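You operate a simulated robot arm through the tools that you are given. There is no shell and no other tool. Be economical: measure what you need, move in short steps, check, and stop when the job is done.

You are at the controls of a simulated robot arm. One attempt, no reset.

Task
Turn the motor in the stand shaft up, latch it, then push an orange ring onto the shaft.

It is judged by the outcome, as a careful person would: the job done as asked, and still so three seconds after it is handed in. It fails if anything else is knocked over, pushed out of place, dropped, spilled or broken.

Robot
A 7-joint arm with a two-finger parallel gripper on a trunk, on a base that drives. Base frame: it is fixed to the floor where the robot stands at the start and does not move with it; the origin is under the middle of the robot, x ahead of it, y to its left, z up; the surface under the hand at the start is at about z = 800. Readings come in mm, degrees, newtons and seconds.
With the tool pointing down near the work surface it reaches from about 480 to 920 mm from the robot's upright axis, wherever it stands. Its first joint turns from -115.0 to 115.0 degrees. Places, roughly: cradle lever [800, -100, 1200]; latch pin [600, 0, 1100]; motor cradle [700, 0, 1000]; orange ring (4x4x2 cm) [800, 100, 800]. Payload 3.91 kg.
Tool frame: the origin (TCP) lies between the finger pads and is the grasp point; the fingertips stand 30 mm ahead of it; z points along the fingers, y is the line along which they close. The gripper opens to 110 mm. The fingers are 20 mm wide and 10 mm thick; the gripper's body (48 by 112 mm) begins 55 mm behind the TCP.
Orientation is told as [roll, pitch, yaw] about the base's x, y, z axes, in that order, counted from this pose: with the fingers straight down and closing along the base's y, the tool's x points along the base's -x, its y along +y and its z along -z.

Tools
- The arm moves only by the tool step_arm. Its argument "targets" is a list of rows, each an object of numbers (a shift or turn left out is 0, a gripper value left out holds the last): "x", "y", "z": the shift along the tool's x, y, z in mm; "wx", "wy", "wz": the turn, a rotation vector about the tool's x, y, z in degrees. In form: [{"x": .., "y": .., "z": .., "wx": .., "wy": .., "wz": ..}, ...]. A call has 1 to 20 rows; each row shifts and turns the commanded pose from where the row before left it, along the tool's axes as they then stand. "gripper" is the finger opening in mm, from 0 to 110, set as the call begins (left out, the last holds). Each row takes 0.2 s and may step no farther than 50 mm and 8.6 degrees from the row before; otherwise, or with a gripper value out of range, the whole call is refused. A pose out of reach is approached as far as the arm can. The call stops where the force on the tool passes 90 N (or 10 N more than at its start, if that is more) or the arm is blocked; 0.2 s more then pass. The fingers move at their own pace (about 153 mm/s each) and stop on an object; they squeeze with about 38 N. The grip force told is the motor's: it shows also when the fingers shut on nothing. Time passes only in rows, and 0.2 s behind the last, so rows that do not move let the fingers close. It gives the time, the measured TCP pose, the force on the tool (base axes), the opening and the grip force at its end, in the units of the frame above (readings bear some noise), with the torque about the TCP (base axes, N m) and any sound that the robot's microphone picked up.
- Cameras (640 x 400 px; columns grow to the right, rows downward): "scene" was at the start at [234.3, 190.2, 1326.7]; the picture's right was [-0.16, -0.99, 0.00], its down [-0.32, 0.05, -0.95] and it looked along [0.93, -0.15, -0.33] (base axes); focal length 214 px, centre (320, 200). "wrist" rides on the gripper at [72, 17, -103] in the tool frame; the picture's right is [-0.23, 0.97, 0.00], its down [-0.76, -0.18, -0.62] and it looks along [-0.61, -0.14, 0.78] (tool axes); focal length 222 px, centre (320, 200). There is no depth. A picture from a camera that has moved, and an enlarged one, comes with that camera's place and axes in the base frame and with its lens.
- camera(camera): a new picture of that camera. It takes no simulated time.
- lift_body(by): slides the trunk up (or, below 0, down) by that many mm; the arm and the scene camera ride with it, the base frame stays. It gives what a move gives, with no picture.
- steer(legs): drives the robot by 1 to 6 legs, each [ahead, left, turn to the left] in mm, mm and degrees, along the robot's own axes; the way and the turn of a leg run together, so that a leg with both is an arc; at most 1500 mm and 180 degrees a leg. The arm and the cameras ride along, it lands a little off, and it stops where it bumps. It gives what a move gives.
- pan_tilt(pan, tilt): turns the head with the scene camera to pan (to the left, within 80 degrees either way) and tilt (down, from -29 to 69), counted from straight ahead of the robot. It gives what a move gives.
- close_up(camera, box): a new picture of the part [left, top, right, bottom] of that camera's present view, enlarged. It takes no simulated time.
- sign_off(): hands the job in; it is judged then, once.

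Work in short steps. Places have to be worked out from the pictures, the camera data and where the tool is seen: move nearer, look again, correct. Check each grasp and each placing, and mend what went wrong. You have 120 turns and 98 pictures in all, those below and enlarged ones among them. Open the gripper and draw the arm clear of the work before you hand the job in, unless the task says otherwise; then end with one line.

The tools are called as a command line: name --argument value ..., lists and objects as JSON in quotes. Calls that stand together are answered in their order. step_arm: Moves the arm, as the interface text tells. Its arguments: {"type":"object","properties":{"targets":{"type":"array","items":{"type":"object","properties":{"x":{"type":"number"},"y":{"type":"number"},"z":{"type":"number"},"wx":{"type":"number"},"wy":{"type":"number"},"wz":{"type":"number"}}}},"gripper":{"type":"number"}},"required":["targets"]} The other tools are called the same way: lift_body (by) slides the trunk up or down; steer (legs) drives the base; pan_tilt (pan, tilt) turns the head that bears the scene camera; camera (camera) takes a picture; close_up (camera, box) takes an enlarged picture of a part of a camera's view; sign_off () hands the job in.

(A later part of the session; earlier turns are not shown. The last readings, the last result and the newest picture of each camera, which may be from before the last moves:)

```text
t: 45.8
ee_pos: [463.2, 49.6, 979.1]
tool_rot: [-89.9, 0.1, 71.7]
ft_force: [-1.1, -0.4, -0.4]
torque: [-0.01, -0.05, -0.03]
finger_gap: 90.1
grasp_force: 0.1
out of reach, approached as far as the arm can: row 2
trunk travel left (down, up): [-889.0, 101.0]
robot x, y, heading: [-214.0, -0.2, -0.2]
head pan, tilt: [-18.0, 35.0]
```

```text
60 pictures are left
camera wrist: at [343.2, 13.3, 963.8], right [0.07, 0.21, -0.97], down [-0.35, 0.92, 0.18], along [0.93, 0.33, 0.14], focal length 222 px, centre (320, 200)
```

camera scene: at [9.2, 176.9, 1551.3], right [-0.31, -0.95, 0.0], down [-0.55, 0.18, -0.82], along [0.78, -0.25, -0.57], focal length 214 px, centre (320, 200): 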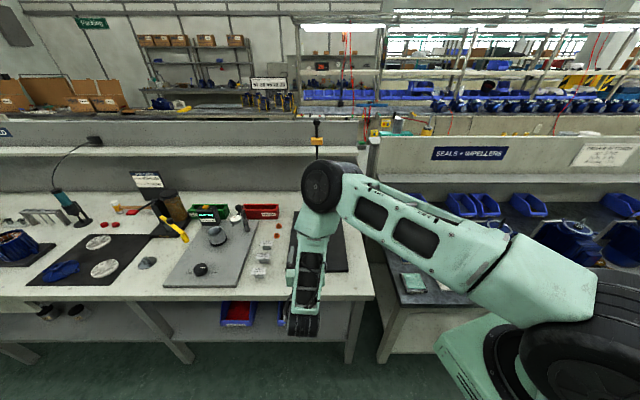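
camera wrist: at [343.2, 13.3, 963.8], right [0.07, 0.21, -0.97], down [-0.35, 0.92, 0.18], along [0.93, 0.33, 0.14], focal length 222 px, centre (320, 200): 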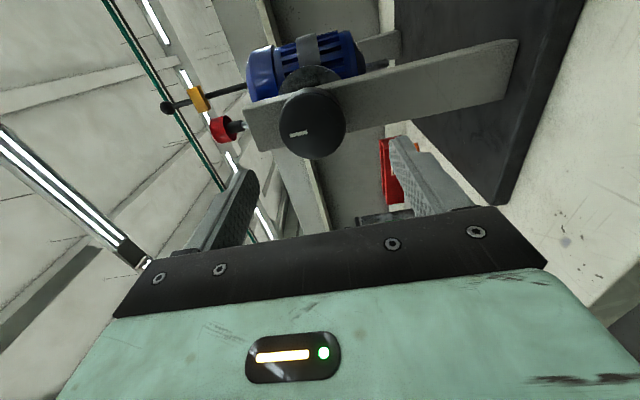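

Fingers are now vertical. Averaging both views the knob centre is ≈(533,18,983). I advance 45 mm with a small correction and look.

step_arm --targets '[{"x": 4, "y": -2, "z": 15}, {"x": 3.5, "y": -2, "z": 15}, {"z": 15}]'

camera --camera "wrist"

camera --camera "scene"

```text
t: 46.6
ee_pos: [505.7, 26.9, 984.8]
tool_rot: [-90.2, 0.1, 71.8]
ft_force: [0.6, 0.1, -0.2]
torque: [0.05, 0.01, -0.03]
finger_gap: 90.2
grasp_force: 0.0
trunk travel left (down, up): [-889.0, 101.0]
robot x, y, heading: [-218.7, -1.5, -0.4]
head pan, tilt: [-18.0, 35.0]
```

```text
59 pictures are left
camera wrist: at [383.8, -7.9, 967.5], right [0.07, 0.22, -0.97], down [-0.35, 0.92, 0.18], along [0.93, 0.33, 0.14], focal length 222 px, centre (320, 200)
```

wrist: 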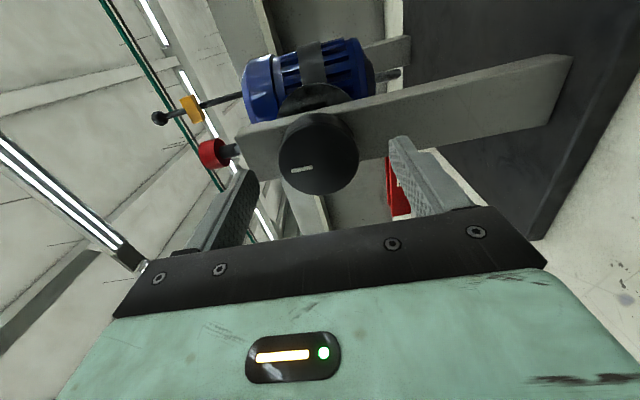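

```text
58 pictures are left
camera scene: at [9.3, 177.1, 1551.2], right [-0.31, -0.95, 0.0], down [-0.55, 0.18, -0.82], along [0.78, -0.25, -0.57], focal length 214 px, centre (320, 200)
```

scene: 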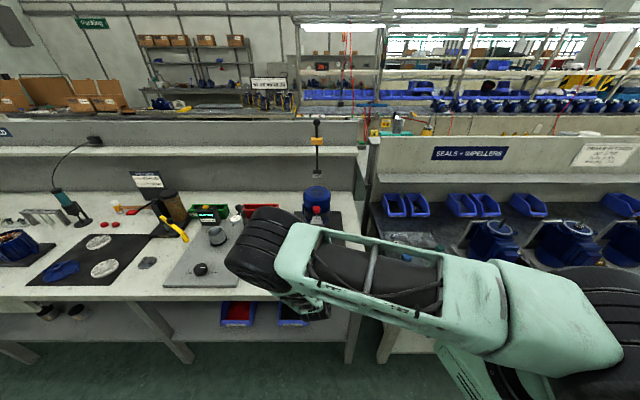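

Knob centre re-estimated at (533,17,984), aligned to ~1 mm. I advance 19 mm and close on the knob.

step_arm --targets '[{"z": 10, "x": 1, "y": 1}, {"z": 9}]'

step_arm --targets '[{}, {}, {}]' --gripper 40

camera --camera "wrist"

```text
t: 47.2
ee_pos: [522.7, 21.3, 982.8]
tool_rot: [-89.9, 0.0, 71.8]
ft_force: [0.2, 0.7, -0.7]
torque: [0.02, 0.02, 0.01]
finger_gap: 90.0
grasp_force: 0.1
trunk travel left (down, up): [-889.0, 101.0]
robot x, y, heading: [-217.0, 0.1, -0.1]
head pan, tilt: [-18.0, 35.0]
```

```text
t: 48.0
ee_pos: [523.5, 20.2, 985.4]
tool_rot: [-90.3, 0.0, 71.8]
ft_force: [3.0, -0.6, 20.1]
torque: [0.1, 0.23, -0.13]
finger_gap: 55.6
grasp_force: 44.6
trunk travel left (down, up): [-889.0, 101.0]
robot x, y, heading: [-218.3, -1.3, 0.0]
head pan, tilt: [-18.0, 35.0]
```

```text
57 pictures are left
camera wrist: at [401.8, -14.7, 967.8], right [0.08, 0.22, -0.97], down [-0.35, 0.92, 0.18], along [0.93, 0.33, 0.15], focal length 222 px, centre (320, 200)
```

wrist: 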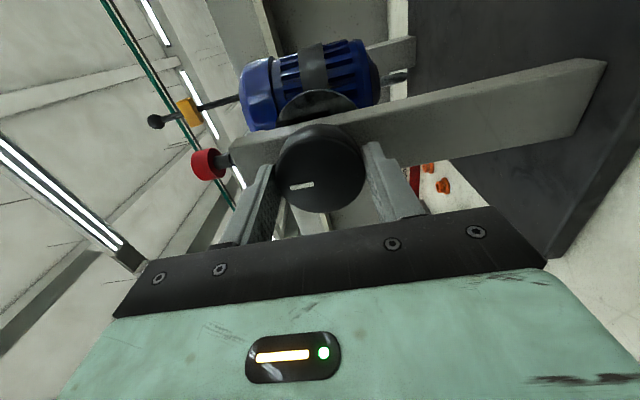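

Knob held (56 mm). There's a 20 N upward push, so I shift up 2 mm and turn by +17° to see whether the motor follows.

step_arm --targets '[{"y": -2.5}, {"wz": 6}, {"wz": 6}, {"wz": 6}]'

camera --camera "wrist"

```text
t: 49.0
ee_pos: [522.9, 21.5, 984.1]
tool_rot: [-89.9, -18.0, 71.8]
ft_force: [7.4, -0.9, 2.4]
torque: [0.05, 0.53, 0.56]
finger_gap: 55.2
grasp_force: 45.6
trunk travel left (down, up): [-889.0, 101.0]
robot x, y, heading: [-215.4, 2.6, -0.1]
head pan, tilt: [-18.0, 35.0]
```

```text
56 pictures are left
camera wrist: at [404.4, -6.4, 946.7], right [0.16, 0.49, -0.86], down [-0.38, 0.83, 0.41], along [0.91, 0.26, 0.32], focal length 222 px, centre (320, 200)
```

wrist: 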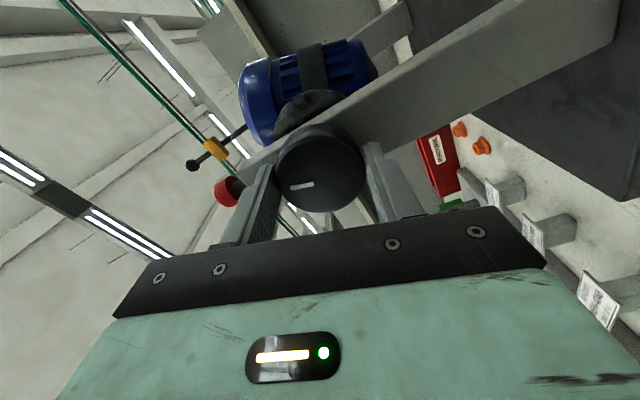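

The motor turns with the knob. I continue 80°.

step_arm --targets '[{"wz": 8}, {"wz": 8}, {"wz": 8}, {"wz": 8}, {"wz": 8}, {"wz": 8}, {"wz": 8}, {"wz": 8}, {"wz": 8}]'

camera --camera "wrist"

camera --camera "scene"

```text
t: 51.0
ee_pos: [523.2, 22.4, 984.9]
tool_rot: [44.3, -89.9, -62.5]
ft_force: [16.5, 8.3, -10.2]
torque: [-0.11, 0.02, 1.01]
finger_gap: 55.7
grasp_force: 45.2
trunk travel left (down, up): [-889.0, 101.0]
robot x, y, heading: [-215.8, -1.1, -0.1]
head pan, tilt: [-18.0, 35.0]
```

```text
55 pictures are left
camera wrist: at [429.8, 71.1, 912.8], right [0.3, 0.92, 0.23], down [-0.65, 0.02, 0.76], along [0.7, -0.38, 0.61], focal length 222 px, centre (320, 200)
```

wrist: 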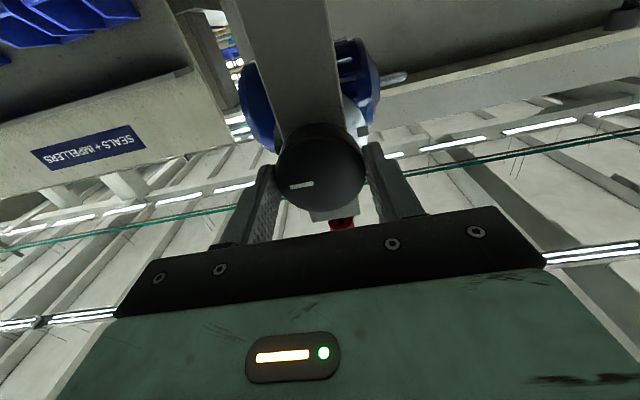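

```text
54 pictures are left
camera scene: at [10.8, 177.9, 1550.8], right [-0.31, -0.95, 0.0], down [-0.55, 0.18, -0.82], along [0.78, -0.25, -0.57], focal length 214 px, centre (320, 200)
```

scene: 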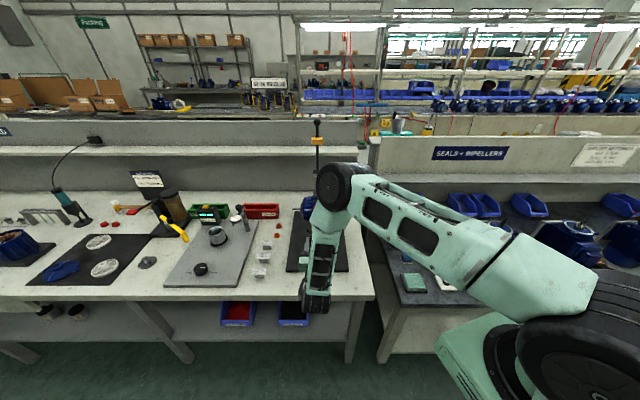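

The motor is at 90°, shaft to the left. I continue another 90° in two parts.

step_arm --targets '[{"wz": 8}, {"wz": 8}, {"wz": 8}, {"wz": 8}, {"wz": 8}]'

step_arm --targets '[{"wz": 8}, {"wz": 8}, {"wz": 8}, {"wz": 8}, {"wz": 8}, {"wz": 8}, {"wz": 2}]'

camera --camera "wrist"

camera --camera "scene"

```text
t: 51.9
ee_pos: [525.4, 26.2, 996.7]
tool_rot: [85.5, -66.0, -108.1]
ft_force: [-23.3, -54.2, -23.9]
torque: [-0.64, 0.33, -0.59]
finger_gap: 71.3
grasp_force: 31.8
out of reach, approached as far as the arm can: row 3, 4
trunk travel left (down, up): [-889.0, 101.0]
robot x, y, heading: [-215.6, -0.9, -0.4]
head pan, tilt: [-18.0, 35.0]
stopped in row 4: the force on the tool passed its limit at 104 N (the readings are from after the stop); the commanded pose is now the measured one
```

```text
t: 52.2
ee_pos: [527.9, 24.3, 996.1]
tool_rot: [83.2, -64.2, -107.9]
ft_force: [-29.4, -45.6, -24.9]
torque: [-0.45, 0.54, -0.63]
finger_gap: 69.2
grasp_force: 29.9
out of reach, approached as far as the arm can: row 1
trunk travel left (down, up): [-889.0, 101.0]
robot x, y, heading: [-222.0, -7.0, -0.2]
head pan, tilt: [-18.0, 35.0]
stopped in row 1: the force on the tool passed its limit at 100 N (the readings are from after the stop); the commanded pose is now the measured one
```

```text
53 pictures are left
camera wrist: at [449.0, 110.7, 944.0], right [0.35, 0.7, 0.63], down [-0.74, -0.21, 0.64], along [0.58, -0.68, 0.45], focal length 222 px, centre (320, 200)
```

wrist: 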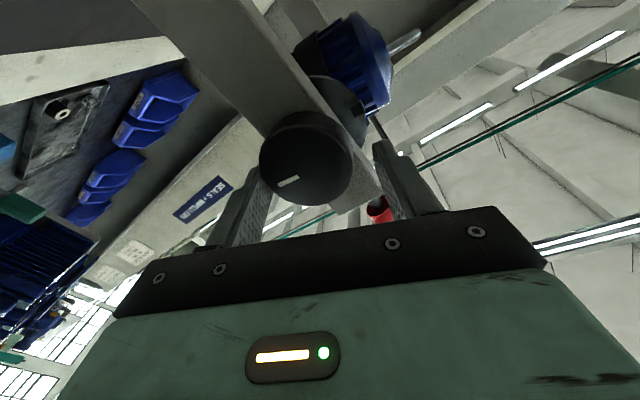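

```text
52 pictures are left
camera scene: at [8.7, 170.2, 1551.5], right [-0.32, -0.95, 0.0], down [-0.54, 0.18, -0.82], along [0.78, -0.26, -0.57], focal length 214 px, centre (320, 200)
```

scene: 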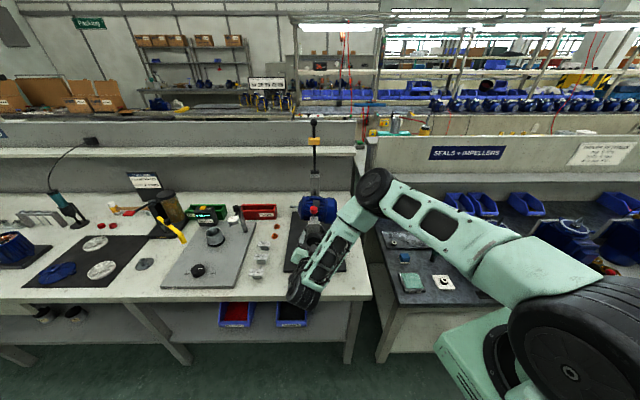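

The wrist ran out of reach past ~+25°; the hand is strained against the knob. I release, and back straight off.

step_arm --targets '[{}, {}]' --gripper 100

camera --camera "wrist"

```text
t: 52.9
ee_pos: [530.9, 36.2, 1002.0]
tool_rot: [84.7, -63.2, -108.4]
ft_force: [-0.5, -0.2, 0.0]
torque: [-0.01, 0.0, 0.03]
finger_gap: 100.1
grasp_force: 0.1
trunk travel left (down, up): [-889.0, 101.0]
robot x, y, heading: [-218.8, -4.6, -0.3]
head pan, tilt: [-18.0, 35.0]
```

```text
51 pictures are left
camera wrist: at [452.3, 121.6, 950.1], right [0.33, 0.7, 0.64], down [-0.75, -0.23, 0.63], along [0.58, -0.68, 0.45], focal length 222 px, centre (320, 200)
```

wrist: 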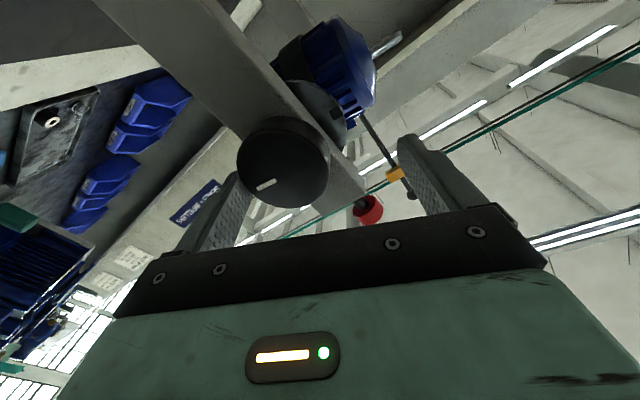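

Forces are nil and the motor holds. I back off 80 mm and roll back for a new grip.

step_arm --targets '[{"z": -40}, {"z": -40}]'

step_arm --targets '[{"wz": -8}, {"wz": -8}, {"wz": -8}, {"wz": -8}, {"wz": -8}, {"wz": -8}, {"wz": -8}, {"wz": -8}, {"wz": -8}, {"wz": -8}, {"wz": -8}, {"wz": -8}, {"wz": -8}, {"wz": -8}]'

camera --camera "wrist"

```text
t: 53.5
ee_pos: [528.2, 51.7, 990.5]
tool_rot: [83.4, -64.7, -109.4]
ft_force: [-2.1, -13.6, -10.6]
torque: [0.34, -0.17, -0.12]
finger_gap: 108.1
grasp_force: 7.8
out of reach, approached as far as the arm can: row 1, 2
trunk travel left (down, up): [-889.0, 101.0]
robot x, y, heading: [-221.9, -2.6, -0.7]
head pan, tilt: [-18.0, 35.0]
stopped in row 2: the force on the tool passed its limit at 92 N (the readings are from after the stop); the commanded pose is now the measured one
```

```text
t: 56.5
ee_pos: [528.6, 55.0, 991.9]
tool_rot: [-87.4, -3.1, 64.8]
ft_force: [-0.7, 0.4, 0.4]
torque: [-0.01, 0.01, -0.03]
finger_gap: 99.9
grasp_force: 0.1
trunk travel left (down, up): [-889.0, 101.0]
robot x, y, heading: [-215.8, -1.4, -0.6]
head pan, tilt: [-18.0, 35.0]
```

```text
50 pictures are left
camera wrist: at [403.7, 34.2, 976.2], right [0.08, 0.27, -0.96], down [-0.24, 0.94, 0.25], along [0.97, 0.21, 0.14], focal length 222 px, centre (320, 200)
```

wrist: 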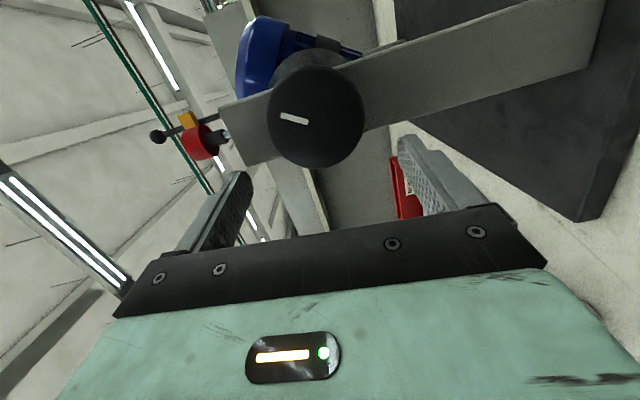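

The roll happened close to the knob and the motor swung back to roughly its start angle, with no harm seen. I back off clear now, one step at a time.

step_arm --targets '[{"z": -30}, {"z": -30}, {"z": -20}]'

camera --camera "wrist"

close_up --camera "scene" --box '[220, 110, 400, 310]'

```text
t: 57.3
ee_pos: [455.6, 87.6, 995.3]
tool_rot: [-87.3, -3.3, 64.9]
ft_force: [0.4, -0.1, -0.1]
torque: [0.0, -0.01, 0.01]
finger_gap: 100.2
grasp_force: 0.1
trunk travel left (down, up): [-889.0, 101.0]
robot x, y, heading: [-218.7, -1.7, -0.5]
head pan, tilt: [-18.0, 35.0]
```

```text
49 pictures are left
camera wrist: at [331.3, 68.0, 979.4], right [0.08, 0.27, -0.96], down [-0.24, 0.94, 0.25], along [0.97, 0.21, 0.14], focal length 222 px, centre (320, 200)
```

wrist: 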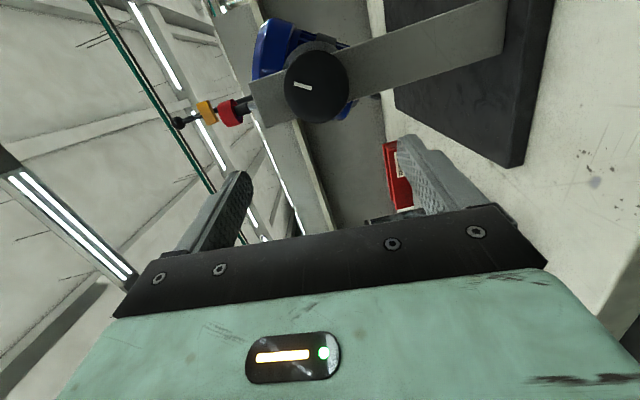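

```text
2.00 times, centred on (310, 210) of scene
camera zoom: at [10.0, 171.7, 1551.2], right [-0.32, -0.95, 0.0], down [-0.54, 0.18, -0.82], along [0.78, -0.26, -0.57], focal length 429 px, centre (340, 180)
```

zoom: 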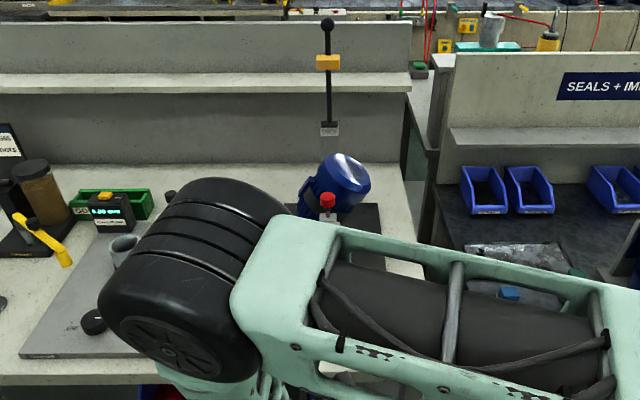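

Motor is tilted about 30°. I restore alignment with the axis, 65 mm in front of the grip position, and test further negative roll for range.

step_arm --targets '[{"wx": 2.7, "wy": -7, "wz": -3.3}, {"x": 21, "y": 5, "z": 10}, {"x": 21.5, "y": 5, "z": 9.8}]'

step_arm --targets '[{"wz": -8}, {"wz": -8}, {"wz": -8}, {"wz": -8}, {"wz": -8}, {"wz": -8}]'

camera --camera "scene"

```text
t: 58.1
ee_pos: [462.6, 41.4, 986.2]
tool_rot: [-90.3, -0.2, 72.0]
ft_force: [0.1, 0.5, -0.3]
torque: [-0.01, 0.0, 0.01]
finger_gap: 100.1
grasp_force: 0.0
trunk travel left (down, up): [-889.0, 101.0]
robot x, y, heading: [-217.8, -0.5, -0.4]
head pan, tilt: [-18.0, 35.0]
```

```text
t: 59.5
ee_pos: [462.3, 41.2, 986.3]
tool_rot: [-90.6, 48.0, 71.5]
ft_force: [0.6, -0.1, 0.0]
torque: [-0.03, 0.05, 0.0]
finger_gap: 99.9
grasp_force: 0.0
trunk travel left (down, up): [-889.0, 101.0]
robot x, y, heading: [-218.5, -6.7, -0.5]
head pan, tilt: [-18.0, 35.0]
```

```text
47 pictures are left
camera scene: at [9.7, 171.9, 1551.2], right [-0.32, -0.95, 0.0], down [-0.54, 0.18, -0.82], along [0.78, -0.26, -0.57], focal length 214 px, centre (320, 200)
```

scene: 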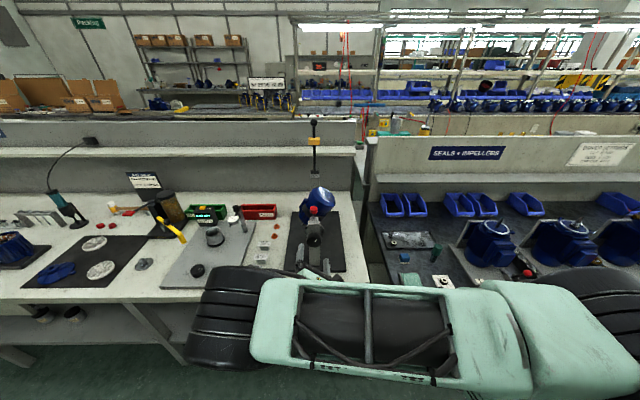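

Roll to −138° is fine. I go on to −165°.

step_arm --targets '[{"wz": -8}, {"wz": -8}, {"wz": -8}]'

camera --camera "scene"

camera --camera "wrist"

```text
t: 60.3
ee_pos: [461.0, 42.0, 983.9]
tool_rot: [-91.0, 72.0, 70.8]
ft_force: [0.6, 0.2, -0.2]
torque: [-0.03, 0.01, -0.01]
finger_gap: 100.1
grasp_force: 0.1
trunk travel left (down, up): [-889.0, 101.0]
robot x, y, heading: [-214.9, -5.9, -0.4]
head pan, tilt: [-18.0, 35.0]
```

```text
46 pictures are left
camera scene: at [9.7, 171.9, 1551.2], right [-0.32, -0.95, 0.0], down [-0.54, 0.18, -0.82], along [0.78, -0.26, -0.57], focal length 214 px, centre (320, 200)
```

scene: 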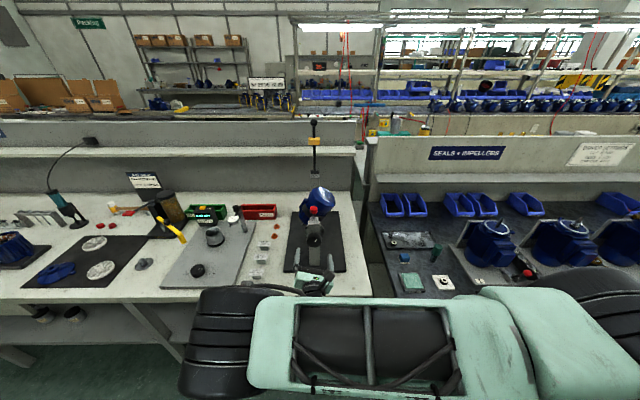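

```text
45 pictures are left
camera wrist: at [350.5, 37.6, 1048.7], right [-0.26, -0.81, -0.52], down [-0.46, 0.58, -0.67], along [0.85, 0.06, -0.53], focal length 222 px, centre (320, 200)
```

wrist: 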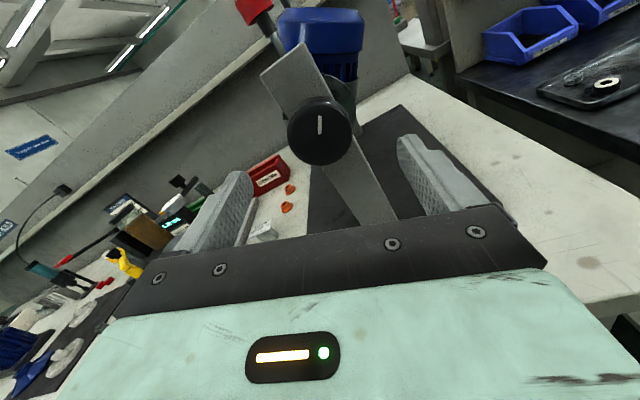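

Clear view; the knob is centred at (533,17,986). I advance 65 mm.

step_arm --targets '[{"z": 15}, {"z": 15}, {"z": 15}, {"z": 10}, {"z": 9}]'

camera --camera "wrist"

```text
t: 61.5
ee_pos: [522.1, 20.4, 986.1]
tool_rot: [-91.1, 71.9, 70.9]
ft_force: [-0.3, 0.3, -0.2]
torque: [-0.04, 0.02, 0.0]
finger_gap: 100.1
grasp_force: 0.1
trunk travel left (down, up): [-889.0, 101.0]
robot x, y, heading: [-218.2, -2.4, -0.3]
head pan, tilt: [-18.0, 35.0]
```

```text
44 pictures are left
camera wrist: at [411.8, 17.7, 1049.4], right [-0.26, -0.81, -0.52], down [-0.46, 0.58, -0.67], along [0.85, 0.06, -0.53], focal length 222 px, centre (320, 200)
```

wrist: 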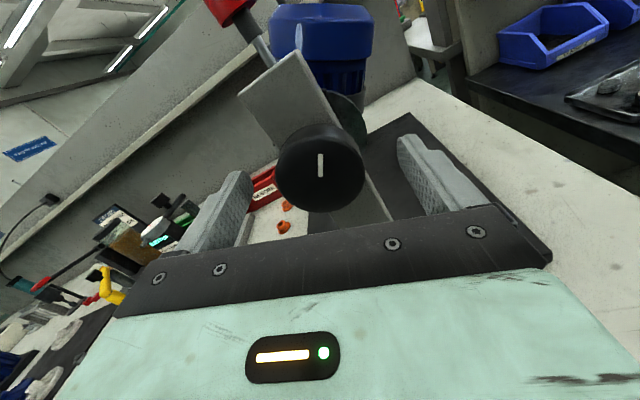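

Well centred. I close on the knob.

step_arm --targets '[{}, {}, {}]' --gripper 40

step_arm --targets '[{"wz": 8}, {"wz": 8}, {"wz": 8}, {"wz": 8}, {"wz": 8}, {"wz": 8}, {"wz": 8}, {"wz": 8}]'

camera --camera "wrist"

```text
t: 62.3
ee_pos: [524.1, 23.2, 985.3]
tool_rot: [-91.2, 71.8, 70.8]
ft_force: [4.5, 0.5, 2.0]
torque: [0.13, 0.27, 0.39]
finger_gap: 55.0
grasp_force: 45.1
trunk travel left (down, up): [-889.0, 101.0]
robot x, y, heading: [-215.4, -2.8, -0.6]
head pan, tilt: [-18.0, 35.0]
```

```text
t: 64.1
ee_pos: [523.4, 21.9, 984.6]
tool_rot: [-90.2, 7.7, 71.9]
ft_force: [6.1, -5.0, -6.9]
torque: [-0.07, 0.6, -0.84]
finger_gap: 55.0
grasp_force: 44.6
trunk travel left (down, up): [-889.0, 101.0]
robot x, y, heading: [-218.0, -6.8, -0.7]
head pan, tilt: [-18.0, 35.0]
```

```text
43 pictures are left
camera wrist: at [401.0, -16.7, 978.1], right [0.03, 0.09, -1.0], down [-0.35, 0.93, 0.07], along [0.94, 0.35, 0.06], focal length 222 px, centre (320, 200)
```

wrist: 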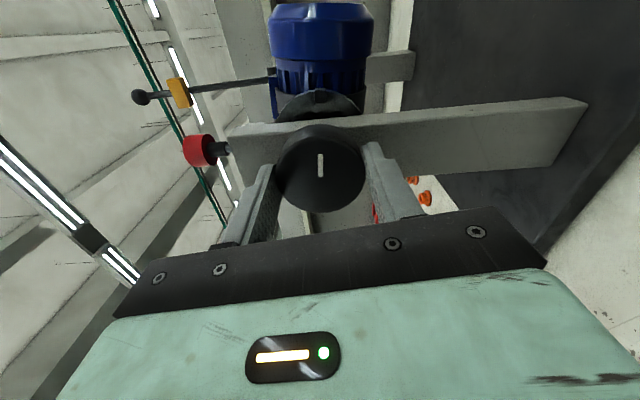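

The motor is now at ~82°, still held firmly. I turn on by 88° more, within the range that worked before.

step_arm --targets '[{"wz": 8}, {"wz": 8}, {"wz": 8}, {"wz": 8}, {"wz": 8}, {"wz": 8}, {"wz": 8}, {"wz": 8}]'

camera --camera "wrist"

```text
t: 65.9
ee_pos: [522.6, 22.8, 983.8]
tool_rot: [-90.3, -56.2, 72.1]
ft_force: [-0.6, -4.8, -23.8]
torque: [-0.05, 0.28, -0.03]
finger_gap: 54.7
grasp_force: 45.5
trunk travel left (down, up): [-889.0, 101.0]
robot x, y, heading: [-215.7, -7.5, -0.5]
head pan, tilt: [-18.0, 35.0]
```

```text
42 pictures are left
camera wrist: at [416.2, 29.4, 914.9], right [0.29, 0.89, -0.35], down [-0.51, 0.46, 0.73], along [0.81, -0.03, 0.58], focal length 222 px, centre (320, 200)
```

wrist: 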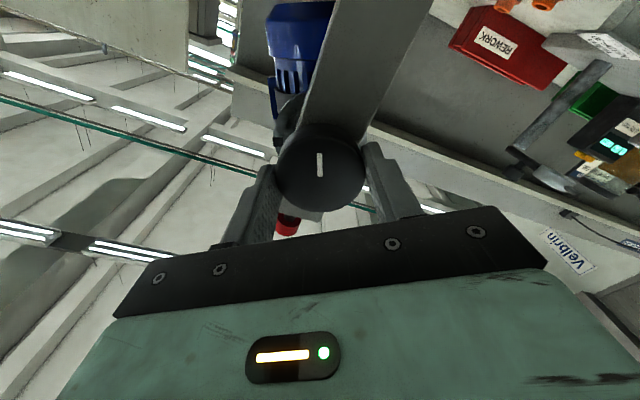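

At ~146° and tracking. The final ~34°.

step_arm --targets '[{"wz": 8}, {"wz": 8}, {"wz": 8}, {"wz": 8}, {"wz": 1.8}]'

camera --camera "wrist"

close_up --camera "scene" --box '[260, 150, 390, 300]'

```text
t: 67.1
ee_pos: [522.5, 22.0, 986.6]
tool_rot: [177.6, -89.5, 164.4]
ft_force: [2.6, 1.6, 1.7]
torque: [-0.98, 0.67, 0.66]
finger_gap: 55.7
grasp_force: 44.8
trunk travel left (down, up): [-889.0, 101.0]
robot x, y, heading: [-213.3, -1.9, -0.3]
head pan, tilt: [-18.0, 35.0]
```

```text
41 pictures are left
camera wrist: at [430.7, 70.4, 914.4], right [0.3, 0.93, 0.23], down [-0.65, 0.03, 0.76], along [0.69, -0.38, 0.61], focal length 222 px, centre (320, 200)
```

wrist: 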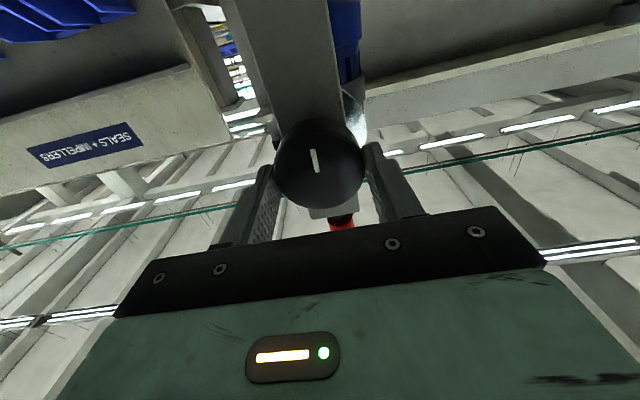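

```text
2.67 times, centred on (325, 225) of scene
camera zoom: at [9.8, 172.2, 1551.3], right [-0.32, -0.95, 0.0], down [-0.54, 0.18, -0.82], along [0.78, -0.26, -0.57], focal length 572 px, centre (307, 133)
```

zoom: 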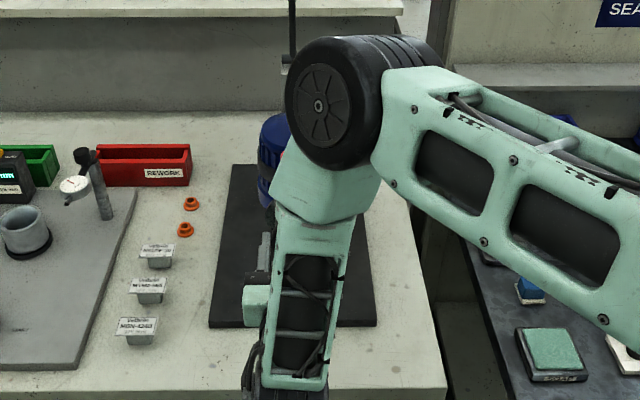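

The mark now points straight down and there's about 1.1 N·m axial torque, probably an end stop at 180°. I open and back off a little at a time.

step_arm --targets '[{}, {}]' --gripper 100

step_arm --targets '[{"z": -10}, {"z": -10}]'

close_up --camera "wrist" --box '[220, 40, 420, 240]'

```text
t: 67.7
ee_pos: [522.7, 21.1, 986.4]
tool_rot: [-175.5, -89.6, 157.5]
ft_force: [-0.2, 1.5, -0.7]
torque: [0.0, -0.05, -0.04]
finger_gap: 100.0
grasp_force: 0.0
trunk travel left (down, up): [-889.0, 101.0]
robot x, y, heading: [-217.0, -3.5, -0.6]
head pan, tilt: [-18.0, 35.0]
```

```text
t: 68.3
ee_pos: [502.7, 26.6, 985.8]
tool_rot: [-173.5, -89.7, 155.5]
ft_force: [1.1, -0.3, 0.3]
torque: [-0.02, 0.03, 0.0]
finger_gap: 100.0
grasp_force: 0.1
trunk travel left (down, up): [-889.0, 101.0]
robot x, y, heading: [-220.7, -3.4, -0.4]
head pan, tilt: [-18.0, 35.0]
```

```text
2.00 times, centred on (320, 140) of wrist
camera zoom: at [410.3, 76.2, 913.4], right [0.3, 0.93, 0.23], down [-0.65, 0.03, 0.76], along [0.7, -0.38, 0.61], focal length 444 px, centre (320, 320)
```

zoom: 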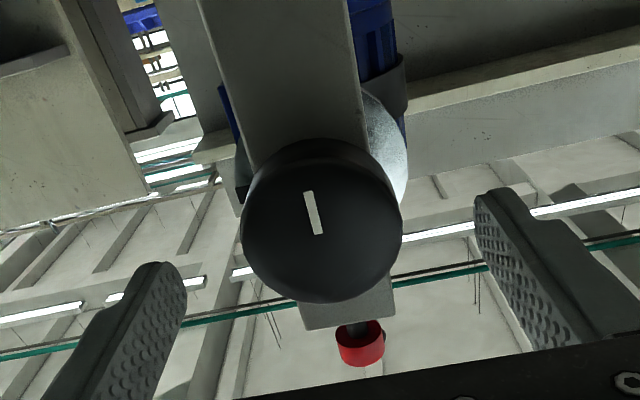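

The knob stays at 180°, mark parallel to the post. I retreat by driving straight back 250 mm, then look.

step_arm --targets '[{"z": -15}, {"z": -15}]'

steer --legs '[[-250, 0, 0]]'

step_arm --targets '[{"wy": 8.5}, {"wy": 8.5}, {"wy": 8.5}, {"wy": 8.5}, {"wy": 8.5, "z": -20}, {"wy": 8.5, "z": -20}, {"wy": 8.5, "z": -20}, {"wy": 8.5, "z": -20}, {"wy": 8.5, "z": -20}, {"wy": 8.5, "z": -20}, {"wy": 5, "z": -20}]'

camera --camera "scene"

```text
t: 68.9
ee_pos: [473.8, 36.5, 985.6]
tool_rot: [-165.8, -89.6, 147.7]
ft_force: [-0.9, 0.1, 0.7]
torque: [0.03, 0.02, 0.0]
finger_gap: 99.9
grasp_force: 0.2
trunk travel left (down, up): [-889.0, 101.0]
robot x, y, heading: [-217.4, -4.6, -0.4]
head pan, tilt: [-18.0, 35.0]
```

```text
t: 70.8
ee_pos: [223.7, 37.5, 985.8]
tool_rot: [-170.1, -89.7, 151.8]
ft_force: [0.1, 0.1, 0.7]
torque: [-0.04, 0.0, 0.0]
finger_gap: 99.8
grasp_force: 0.1
trunk travel left (down, up): [-889.0, 101.0]
robot x, y, heading: [-468.1, 3.5, -0.8]
head pan, tilt: [-18.0, 35.0]
```

```text
t: 73.2
ee_pos: [159.2, 60.7, 1101.8]
tool_rot: [-0.1, -0.4, -18.3]
ft_force: [0.0, 0.6, 0.4]
torque: [-0.03, -0.02, -0.02]
finger_gap: 100.1
grasp_force: 0.1
trunk travel left (down, up): [-889.0, 101.0]
robot x, y, heading: [-469.6, -1.1, -0.5]
head pan, tilt: [-18.0, 35.0]
```

```text
38 pictures are left
camera scene: at [-241.2, 174.1, 1551.1], right [-0.32, -0.95, 0.0], down [-0.54, 0.18, -0.82], along [0.78, -0.26, -0.57], focal length 214 px, centre (320, 200)
```

scene: 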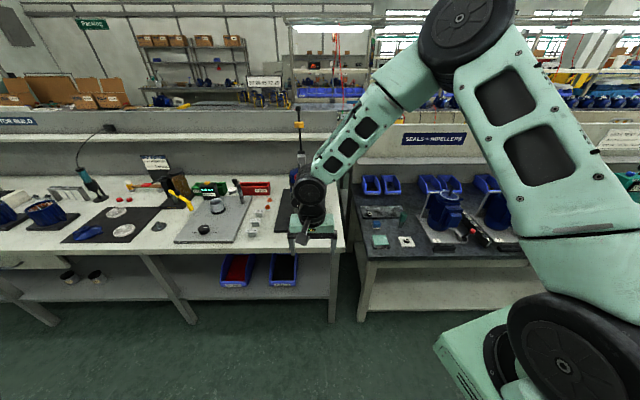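

I raise the hand to z≈1290 and drive back up to the bench (robot x≈60).

step_arm --targets '[{"z": -45}, {"z": -45}, {"z": -45}, {"z": -45}]'

steer --legs '[[528, 0, 0.4]]'

camera --camera "scene"

camera --camera "wrist"

```text
t: 74.2
ee_pos: [157.8, 60.1, 1281.5]
tool_rot: [-0.1, -0.4, -18.4]
ft_force: [0.3, 0.1, 0.1]
torque: [0.01, 0.04, 0.0]
finger_gap: 99.9
grasp_force: 0.0
trunk travel left (down, up): [-889.0, 101.0]
robot x, y, heading: [-467.5, -0.7, -0.5]
head pan, tilt: [-18.0, 35.0]
```

```text
t: 77.2
ee_pos: [686.2, 55.4, 1280.6]
tool_rot: [0.0, -0.3, -18.1]
ft_force: [0.1, 0.7, -0.4]
torque: [-0.01, -0.02, 0.0]
finger_gap: 100.2
grasp_force: 0.0
trunk travel left (down, up): [-889.0, 101.0]
robot x, y, heading: [58.0, -6.2, -0.3]
head pan, tilt: [-18.0, 35.0]
```

```text
37 pictures are left
camera scene: at [286.5, 168.7, 1551.2], right [-0.32, -0.95, 0.0], down [-0.54, 0.18, -0.82], along [0.78, -0.26, -0.57], focal length 214 px, centre (320, 200)
```

scene: 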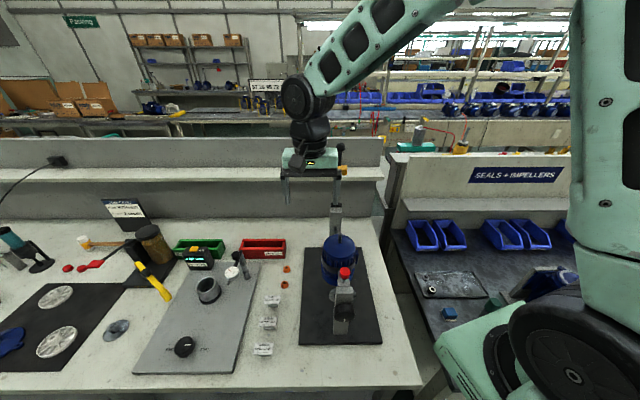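

```text
36 pictures are left
camera wrist: at [621.4, 95.0, 1384.2], right [0.52, 0.86, 0.0], down [0.67, -0.4, 0.63], along [0.54, -0.33, -0.78], focal length 222 px, centre (320, 200)
```

wrist: 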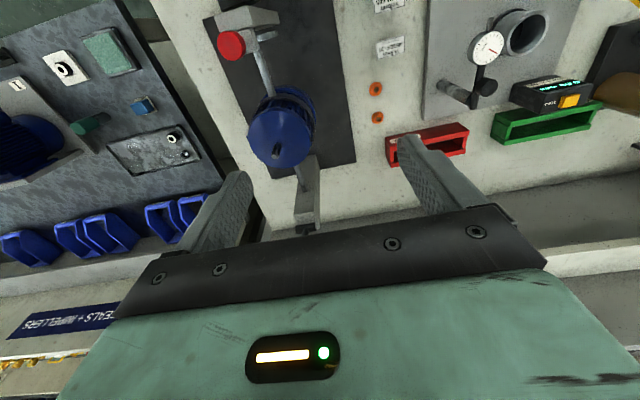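

Shaft is up. Next the pin: I move above the red cap and take it in the fingers.

step_arm --targets '[{"x": 25, "y": -27}, {"x": 25, "y": -27}, {"x": 24.6, "y": -27}, {"z": 40}, {"z": 40}, {"z": 40}, {"z": 35}]' --gripper 60

close_up --camera "wrist" --box '[200, 40, 420, 240]'

```text
t: 78.8
ee_pos: [591.0, 0.0, 1125.5]
tool_rot: [0.0, -0.4, -18.2]
ft_force: [-0.6, -0.2, 0.8]
torque: [-0.03, -0.02, 0.03]
finger_gap: 60.1
grasp_force: 0.0
trunk travel left (down, up): [-889.0, 101.0]
robot x, y, heading: [60.6, -6.8, -0.6]
head pan, tilt: [-18.0, 35.0]
```

```text
2.00 times, centred on (310, 140) of wrist
camera zoom: at [525.6, 40.3, 1228.8], right [0.52, 0.86, 0.0], down [0.66, -0.4, 0.63], along [0.54, -0.32, -0.78], focal length 444 px, centre (340, 320)
```

zoom: 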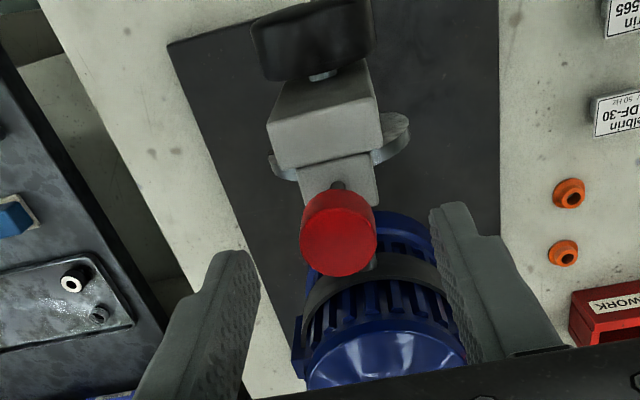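

Aligned. I descend 40 mm, grip the cap, and push it down.

step_arm --targets '[{"z": 20}, {"z": 20}, {}]'

step_arm --targets '[{}, {}, {}]' --gripper 15

step_arm --targets '[{"z": 3}, {"z": 3}, {"z": 3}, {"z": 3}, {"z": 2}, {"z": 2}]'

close_up --camera "wrist" --box '[200, 40, 420, 240]'

```text
t: 79.6
ee_pos: [591.4, 0.6, 1086.4]
tool_rot: [-0.1, -0.4, -18.1]
ft_force: [0.5, 0.5, 0.6]
torque: [-0.01, 0.0, 0.02]
finger_gap: 60.0
grasp_force: 0.0
trunk travel left (down, up): [-889.0, 101.0]
robot x, y, heading: [58.3, -5.9, -0.7]
head pan, tilt: [-18.0, 35.0]
```

```text
t: 80.4
ee_pos: [589.6, 0.1, 1085.1]
tool_rot: [-0.1, -0.4, -18.2]
ft_force: [-1.9, -6.3, -2.3]
torque: [0.12, -0.1, -0.05]
finger_gap: 26.6
grasp_force: 44.5
trunk travel left (down, up): [-889.0, 101.0]
robot x, y, heading: [55.8, -9.9, -0.6]
head pan, tilt: [-18.0, 35.0]
```

```text
t: 81.8
ee_pos: [590.9, 0.1, 1070.3]
tool_rot: [-0.1, -0.3, -18.1]
ft_force: [-3.3, -12.0, 0.0]
torque: [0.29, 0.27, -0.1]
finger_gap: 26.9
grasp_force: 45.2
trunk travel left (down, up): [-889.0, 101.0]
robot x, y, heading: [57.5, -4.3, -0.6]
head pan, tilt: [-18.0, 35.0]
```

```text
2.00 times, centred on (310, 140) of wrist
camera zoom: at [526.1, 39.6, 1172.7], right [0.52, 0.85, 0.0], down [0.67, -0.4, 0.63], along [0.54, -0.33, -0.78], focal length 444 px, centre (340, 320)
```

zoom: 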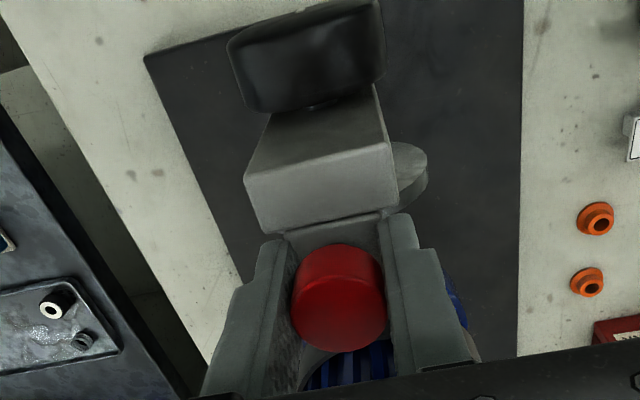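

The pin went down ~16 mm with no resistance, so it entered the slot. I push a little further to feel the seat.

step_arm --targets '[{"z": 2}, {"z": 2}]'

step_arm --targets '[{"z": -2}, {}, {}]' --gripper 60

step_arm --targets '[{"z": -40}, {"z": -40}, {"z": -40}, {"x": 40}]'

close_up --camera "scene" --box '[280, 210, 400, 350]'

camera --camera "wrist"

```text
t: 82.4
ee_pos: [591.2, -0.2, 1067.4]
tool_rot: [-0.1, -0.5, -18.2]
ft_force: [-4.5, -15.6, 36.3]
torque: [-0.03, 0.13, -0.02]
finger_gap: 26.9
grasp_force: 44.9
trunk travel left (down, up): [-889.0, 101.0]
robot x, y, heading: [56.5, -9.2, -0.5]
head pan, tilt: [-18.0, 35.0]
```

```text
t: 83.2
ee_pos: [590.9, 0.9, 1067.6]
tool_rot: [-0.2, -0.3, -18.1]
ft_force: [0.1, -1.0, 0.2]
torque: [0.01, -0.01, -0.01]
finger_gap: 59.9
grasp_force: 0.1
trunk travel left (down, up): [-889.0, 101.0]
robot x, y, heading: [58.0, -3.1, -0.5]
head pan, tilt: [-18.0, 35.0]
```

```text
t: 84.2
ee_pos: [552.5, 13.5, 1187.0]
tool_rot: [0.0, -0.2, -18.1]
ft_force: [0.1, 0.1, -0.3]
torque: [0.02, -0.02, -0.01]
finger_gap: 60.3
grasp_force: 0.1
trunk travel left (down, up): [-889.0, 101.0]
robot x, y, heading: [58.5, -9.7, -0.6]
head pan, tilt: [-18.0, 35.0]
```

```text
2.86 times, centred on (340, 280) of scene
camera zoom: at [287.1, 168.5, 1551.1], right [-0.32, -0.95, 0.0], down [-0.54, 0.18, -0.82], along [0.78, -0.26, -0.57], focal length 613 px, centre (263, -29)
```

zoom: 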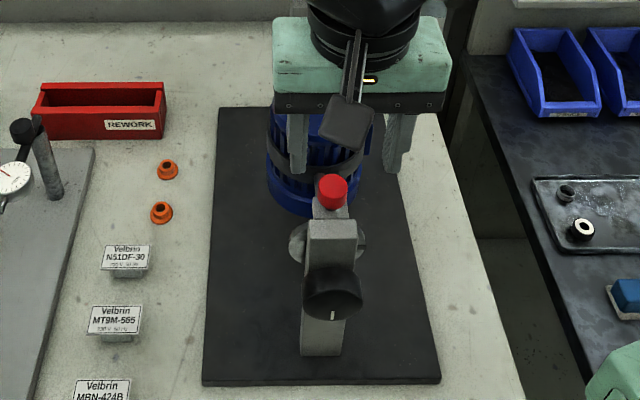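

```text
32 pictures are left
camera wrist: at [488.0, 52.8, 1290.8], right [0.52, 0.85, 0.0], down [0.67, -0.4, 0.63], along [0.54, -0.33, -0.78], focal length 222 px, centre (320, 200)
```

wrist: 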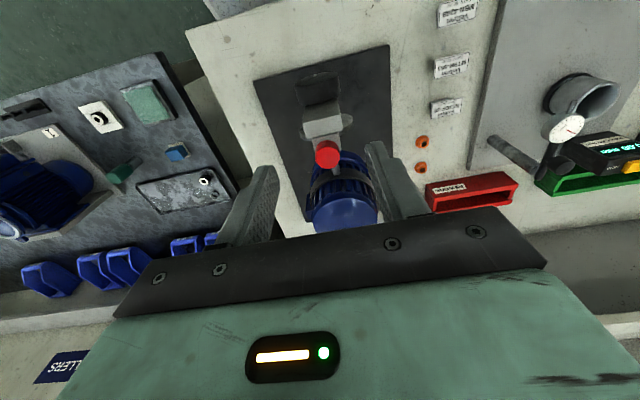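

The pin seated firmly (36 N at bottom). The near orange ring lies at ≈(796,139). I go above it and look from z≈950.

step_arm --targets '[{"x": -27.5, "y": 27.8}, {"x": -27.5, "y": 27.8}, {"x": -27.5, "y": 27.8}, {"x": -27.5, "y": 27.8}, {"x": -27.5, "y": 27.8}, {"x": -27.5, "y": 27.8}, {"x": -27.5, "y": 27.8}, {"z": 40}, {"z": 40}, {"z": 40}, {"z": 40}, {"z": 40}, {"z": 37}]'

camera --camera "wrist"

close_up --camera "scene" --box '[250, 150, 390, 350]'

```text
t: 87.0
ee_pos: [796.4, 138.5, 949.5]
tool_rot: [-0.2, -0.4, -18.1]
ft_force: [0.1, -1.0, 0.4]
torque: [0.0, 0.01, -0.01]
finger_gap: 59.8
grasp_force: 0.1
trunk travel left (down, up): [-889.0, 101.0]
robot x, y, heading: [55.3, -3.7, -0.6]
head pan, tilt: [-18.0, 35.0]
```

```text
31 pictures are left
camera wrist: at [733.2, 178.9, 1053.9], right [0.52, 0.86, 0.0], down [0.67, -0.4, 0.63], along [0.54, -0.33, -0.78], focal length 222 px, centre (320, 200)
```

wrist: 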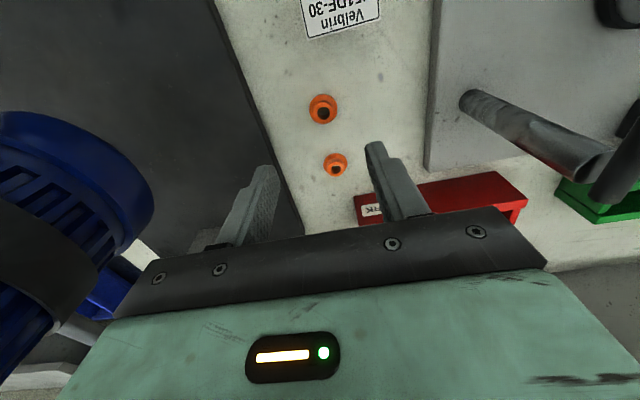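

```text
2.00 times, centred on (320, 250) of scene
camera zoom: at [286.3, 168.7, 1551.3], right [-0.32, -0.95, 0.0], down [-0.54, 0.18, -0.82], along [0.78, -0.26, -0.57], focal length 429 px, centre (320, 100)
```

zoom: 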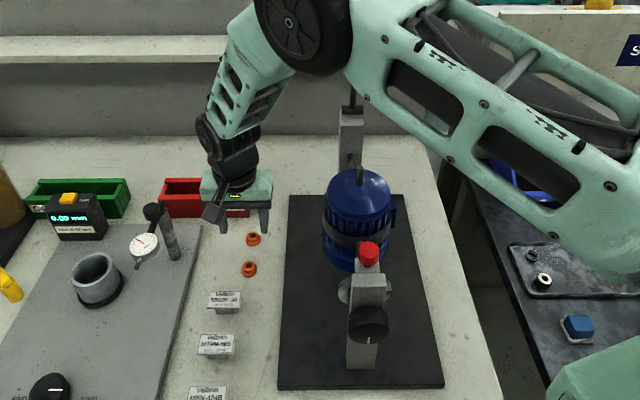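

I zoom on the ring to see its shape.

close_up --camera "wrist" --box '[280, 70, 370, 200]'

close_up --camera "scene" --box '[310, 210, 385, 300]'

```text
3.08 times, centred on (325, 135) of wrist
camera zoom: at [733.2, 178.9, 1053.9], right [0.52, 0.86, 0.0], down [0.67, -0.4, 0.63], along [0.54, -0.33, -0.78], focal length 684 px, centre (305, 400)
```

zoom: 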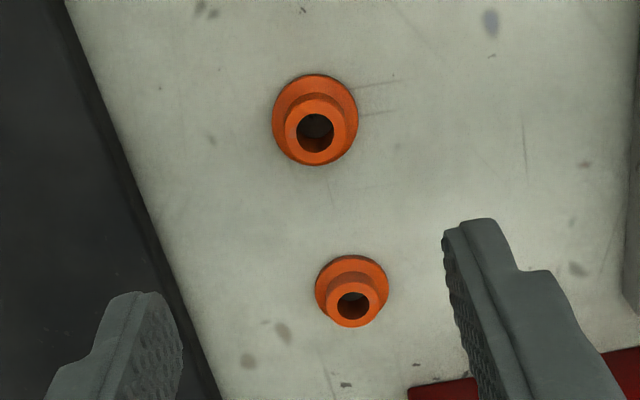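

```text
4.44 times, centred on (348, 255) of scene
camera zoom: at [286.3, 168.7, 1551.3], right [-0.32, -0.95, 0.0], down [-0.54, 0.18, -0.82], along [0.78, -0.26, -0.57], focal length 953 px, centre (198, -44)
```

zoom: 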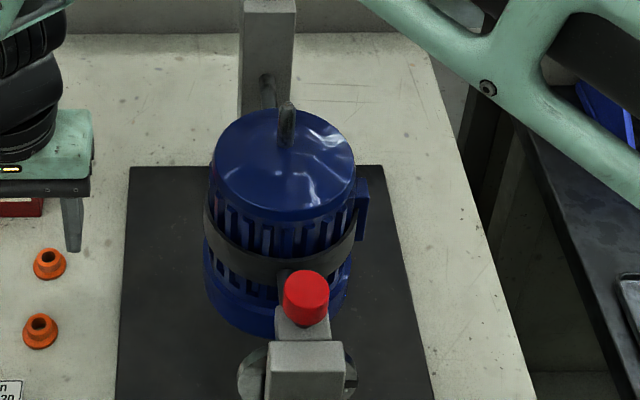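

The ring lies flange down at ≈(799,142), hub ~25 mm wide, top at z≈817. I descend with fingertips to z≈807 to grip the hub.

step_arm --targets '[{"x": -1.2, "y": 4.6, "z": 40}, {"z": 40}, {"z": 20}]'

camera --camera "wrist"

```text
t: 87.8
ee_pos: [801.2, 143.6, 850.3]
tool_rot: [0.0, -0.4, -18.1]
ft_force: [-0.4, -0.5, 0.6]
torque: [0.02, 0.0, 0.02]
finger_gap: 60.0
grasp_force: 0.1
trunk travel left (down, up): [-889.0, 101.0]
robot x, y, heading: [57.7, -8.3, -0.4]
head pan, tilt: [-18.0, 35.0]
```

```text
27 pictures are left
camera wrist: at [735.9, 181.7, 953.7], right [0.52, 0.86, 0.0], down [0.67, -0.4, 0.63], along [0.54, -0.32, -0.78], focal length 222 px, centre (320, 200)
```

wrist: 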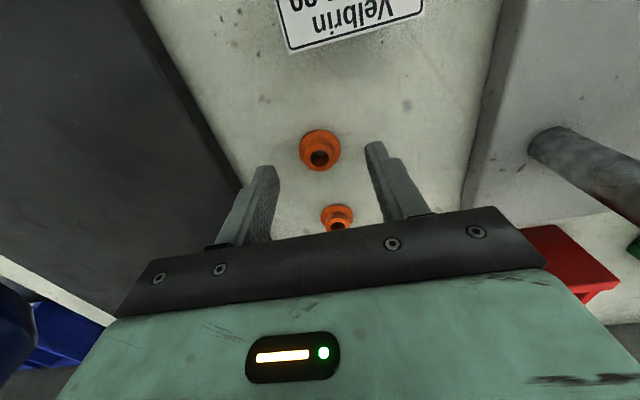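

Aligned within 2–3 mm. Small correction, descend 13 mm and grip.

step_arm --targets '[{"x": 1.5, "y": 1.5, "z": 13}, {}]'

step_arm --targets '[{}, {}, {}]' --gripper 10

step_arm --targets '[{"z": -20}, {"z": -40}, {"z": -40}]'

close_up --camera "wrist" --box '[230, 80, 430, 240]'

```text
t: 88.4
ee_pos: [799.5, 144.2, 837.6]
tool_rot: [-0.1, -0.4, -18.1]
ft_force: [0.8, 0.8, -0.1]
torque: [-0.03, 0.0, -0.01]
finger_gap: 60.1
grasp_force: 0.0
trunk travel left (down, up): [-889.0, 101.0]
robot x, y, heading: [61.7, -6.8, -0.2]
head pan, tilt: [-18.0, 35.0]
```

```text
t: 89.2
ee_pos: [798.8, 144.3, 837.4]
tool_rot: [-0.1, -0.3, -18.1]
ft_force: [0.2, -0.1, -0.3]
torque: [0.0, -0.03, -0.03]
finger_gap: 21.2
grasp_force: 38.3
trunk travel left (down, up): [-889.0, 101.0]
robot x, y, heading: [58.3, -7.2, -0.2]
head pan, tilt: [-18.0, 35.0]
```

```text
t: 90.0
ee_pos: [797.9, 144.2, 937.9]
tool_rot: [-0.1, -0.3, -18.1]
ft_force: [0.4, 0.5, -0.6]
torque: [0.01, 0.05, -0.01]
finger_gap: 20.7
grasp_force: 38.0
trunk travel left (down, up): [-889.0, 101.0]
robot x, y, heading: [56.8, -3.7, -0.7]
head pan, tilt: [-18.0, 35.0]
```

```text
2.50 times, centred on (330, 160) of wrist
camera zoom: at [733.7, 183.8, 1040.9], right [0.52, 0.86, 0.0], down [0.67, -0.4, 0.63], along [0.54, -0.33, -0.78], focal length 555 px, centre (295, 300)
```

zoom: 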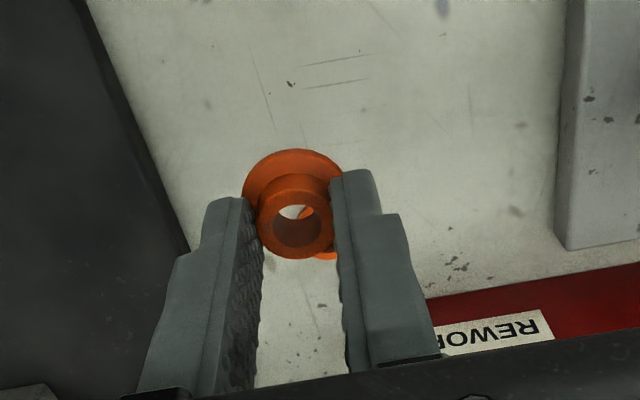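

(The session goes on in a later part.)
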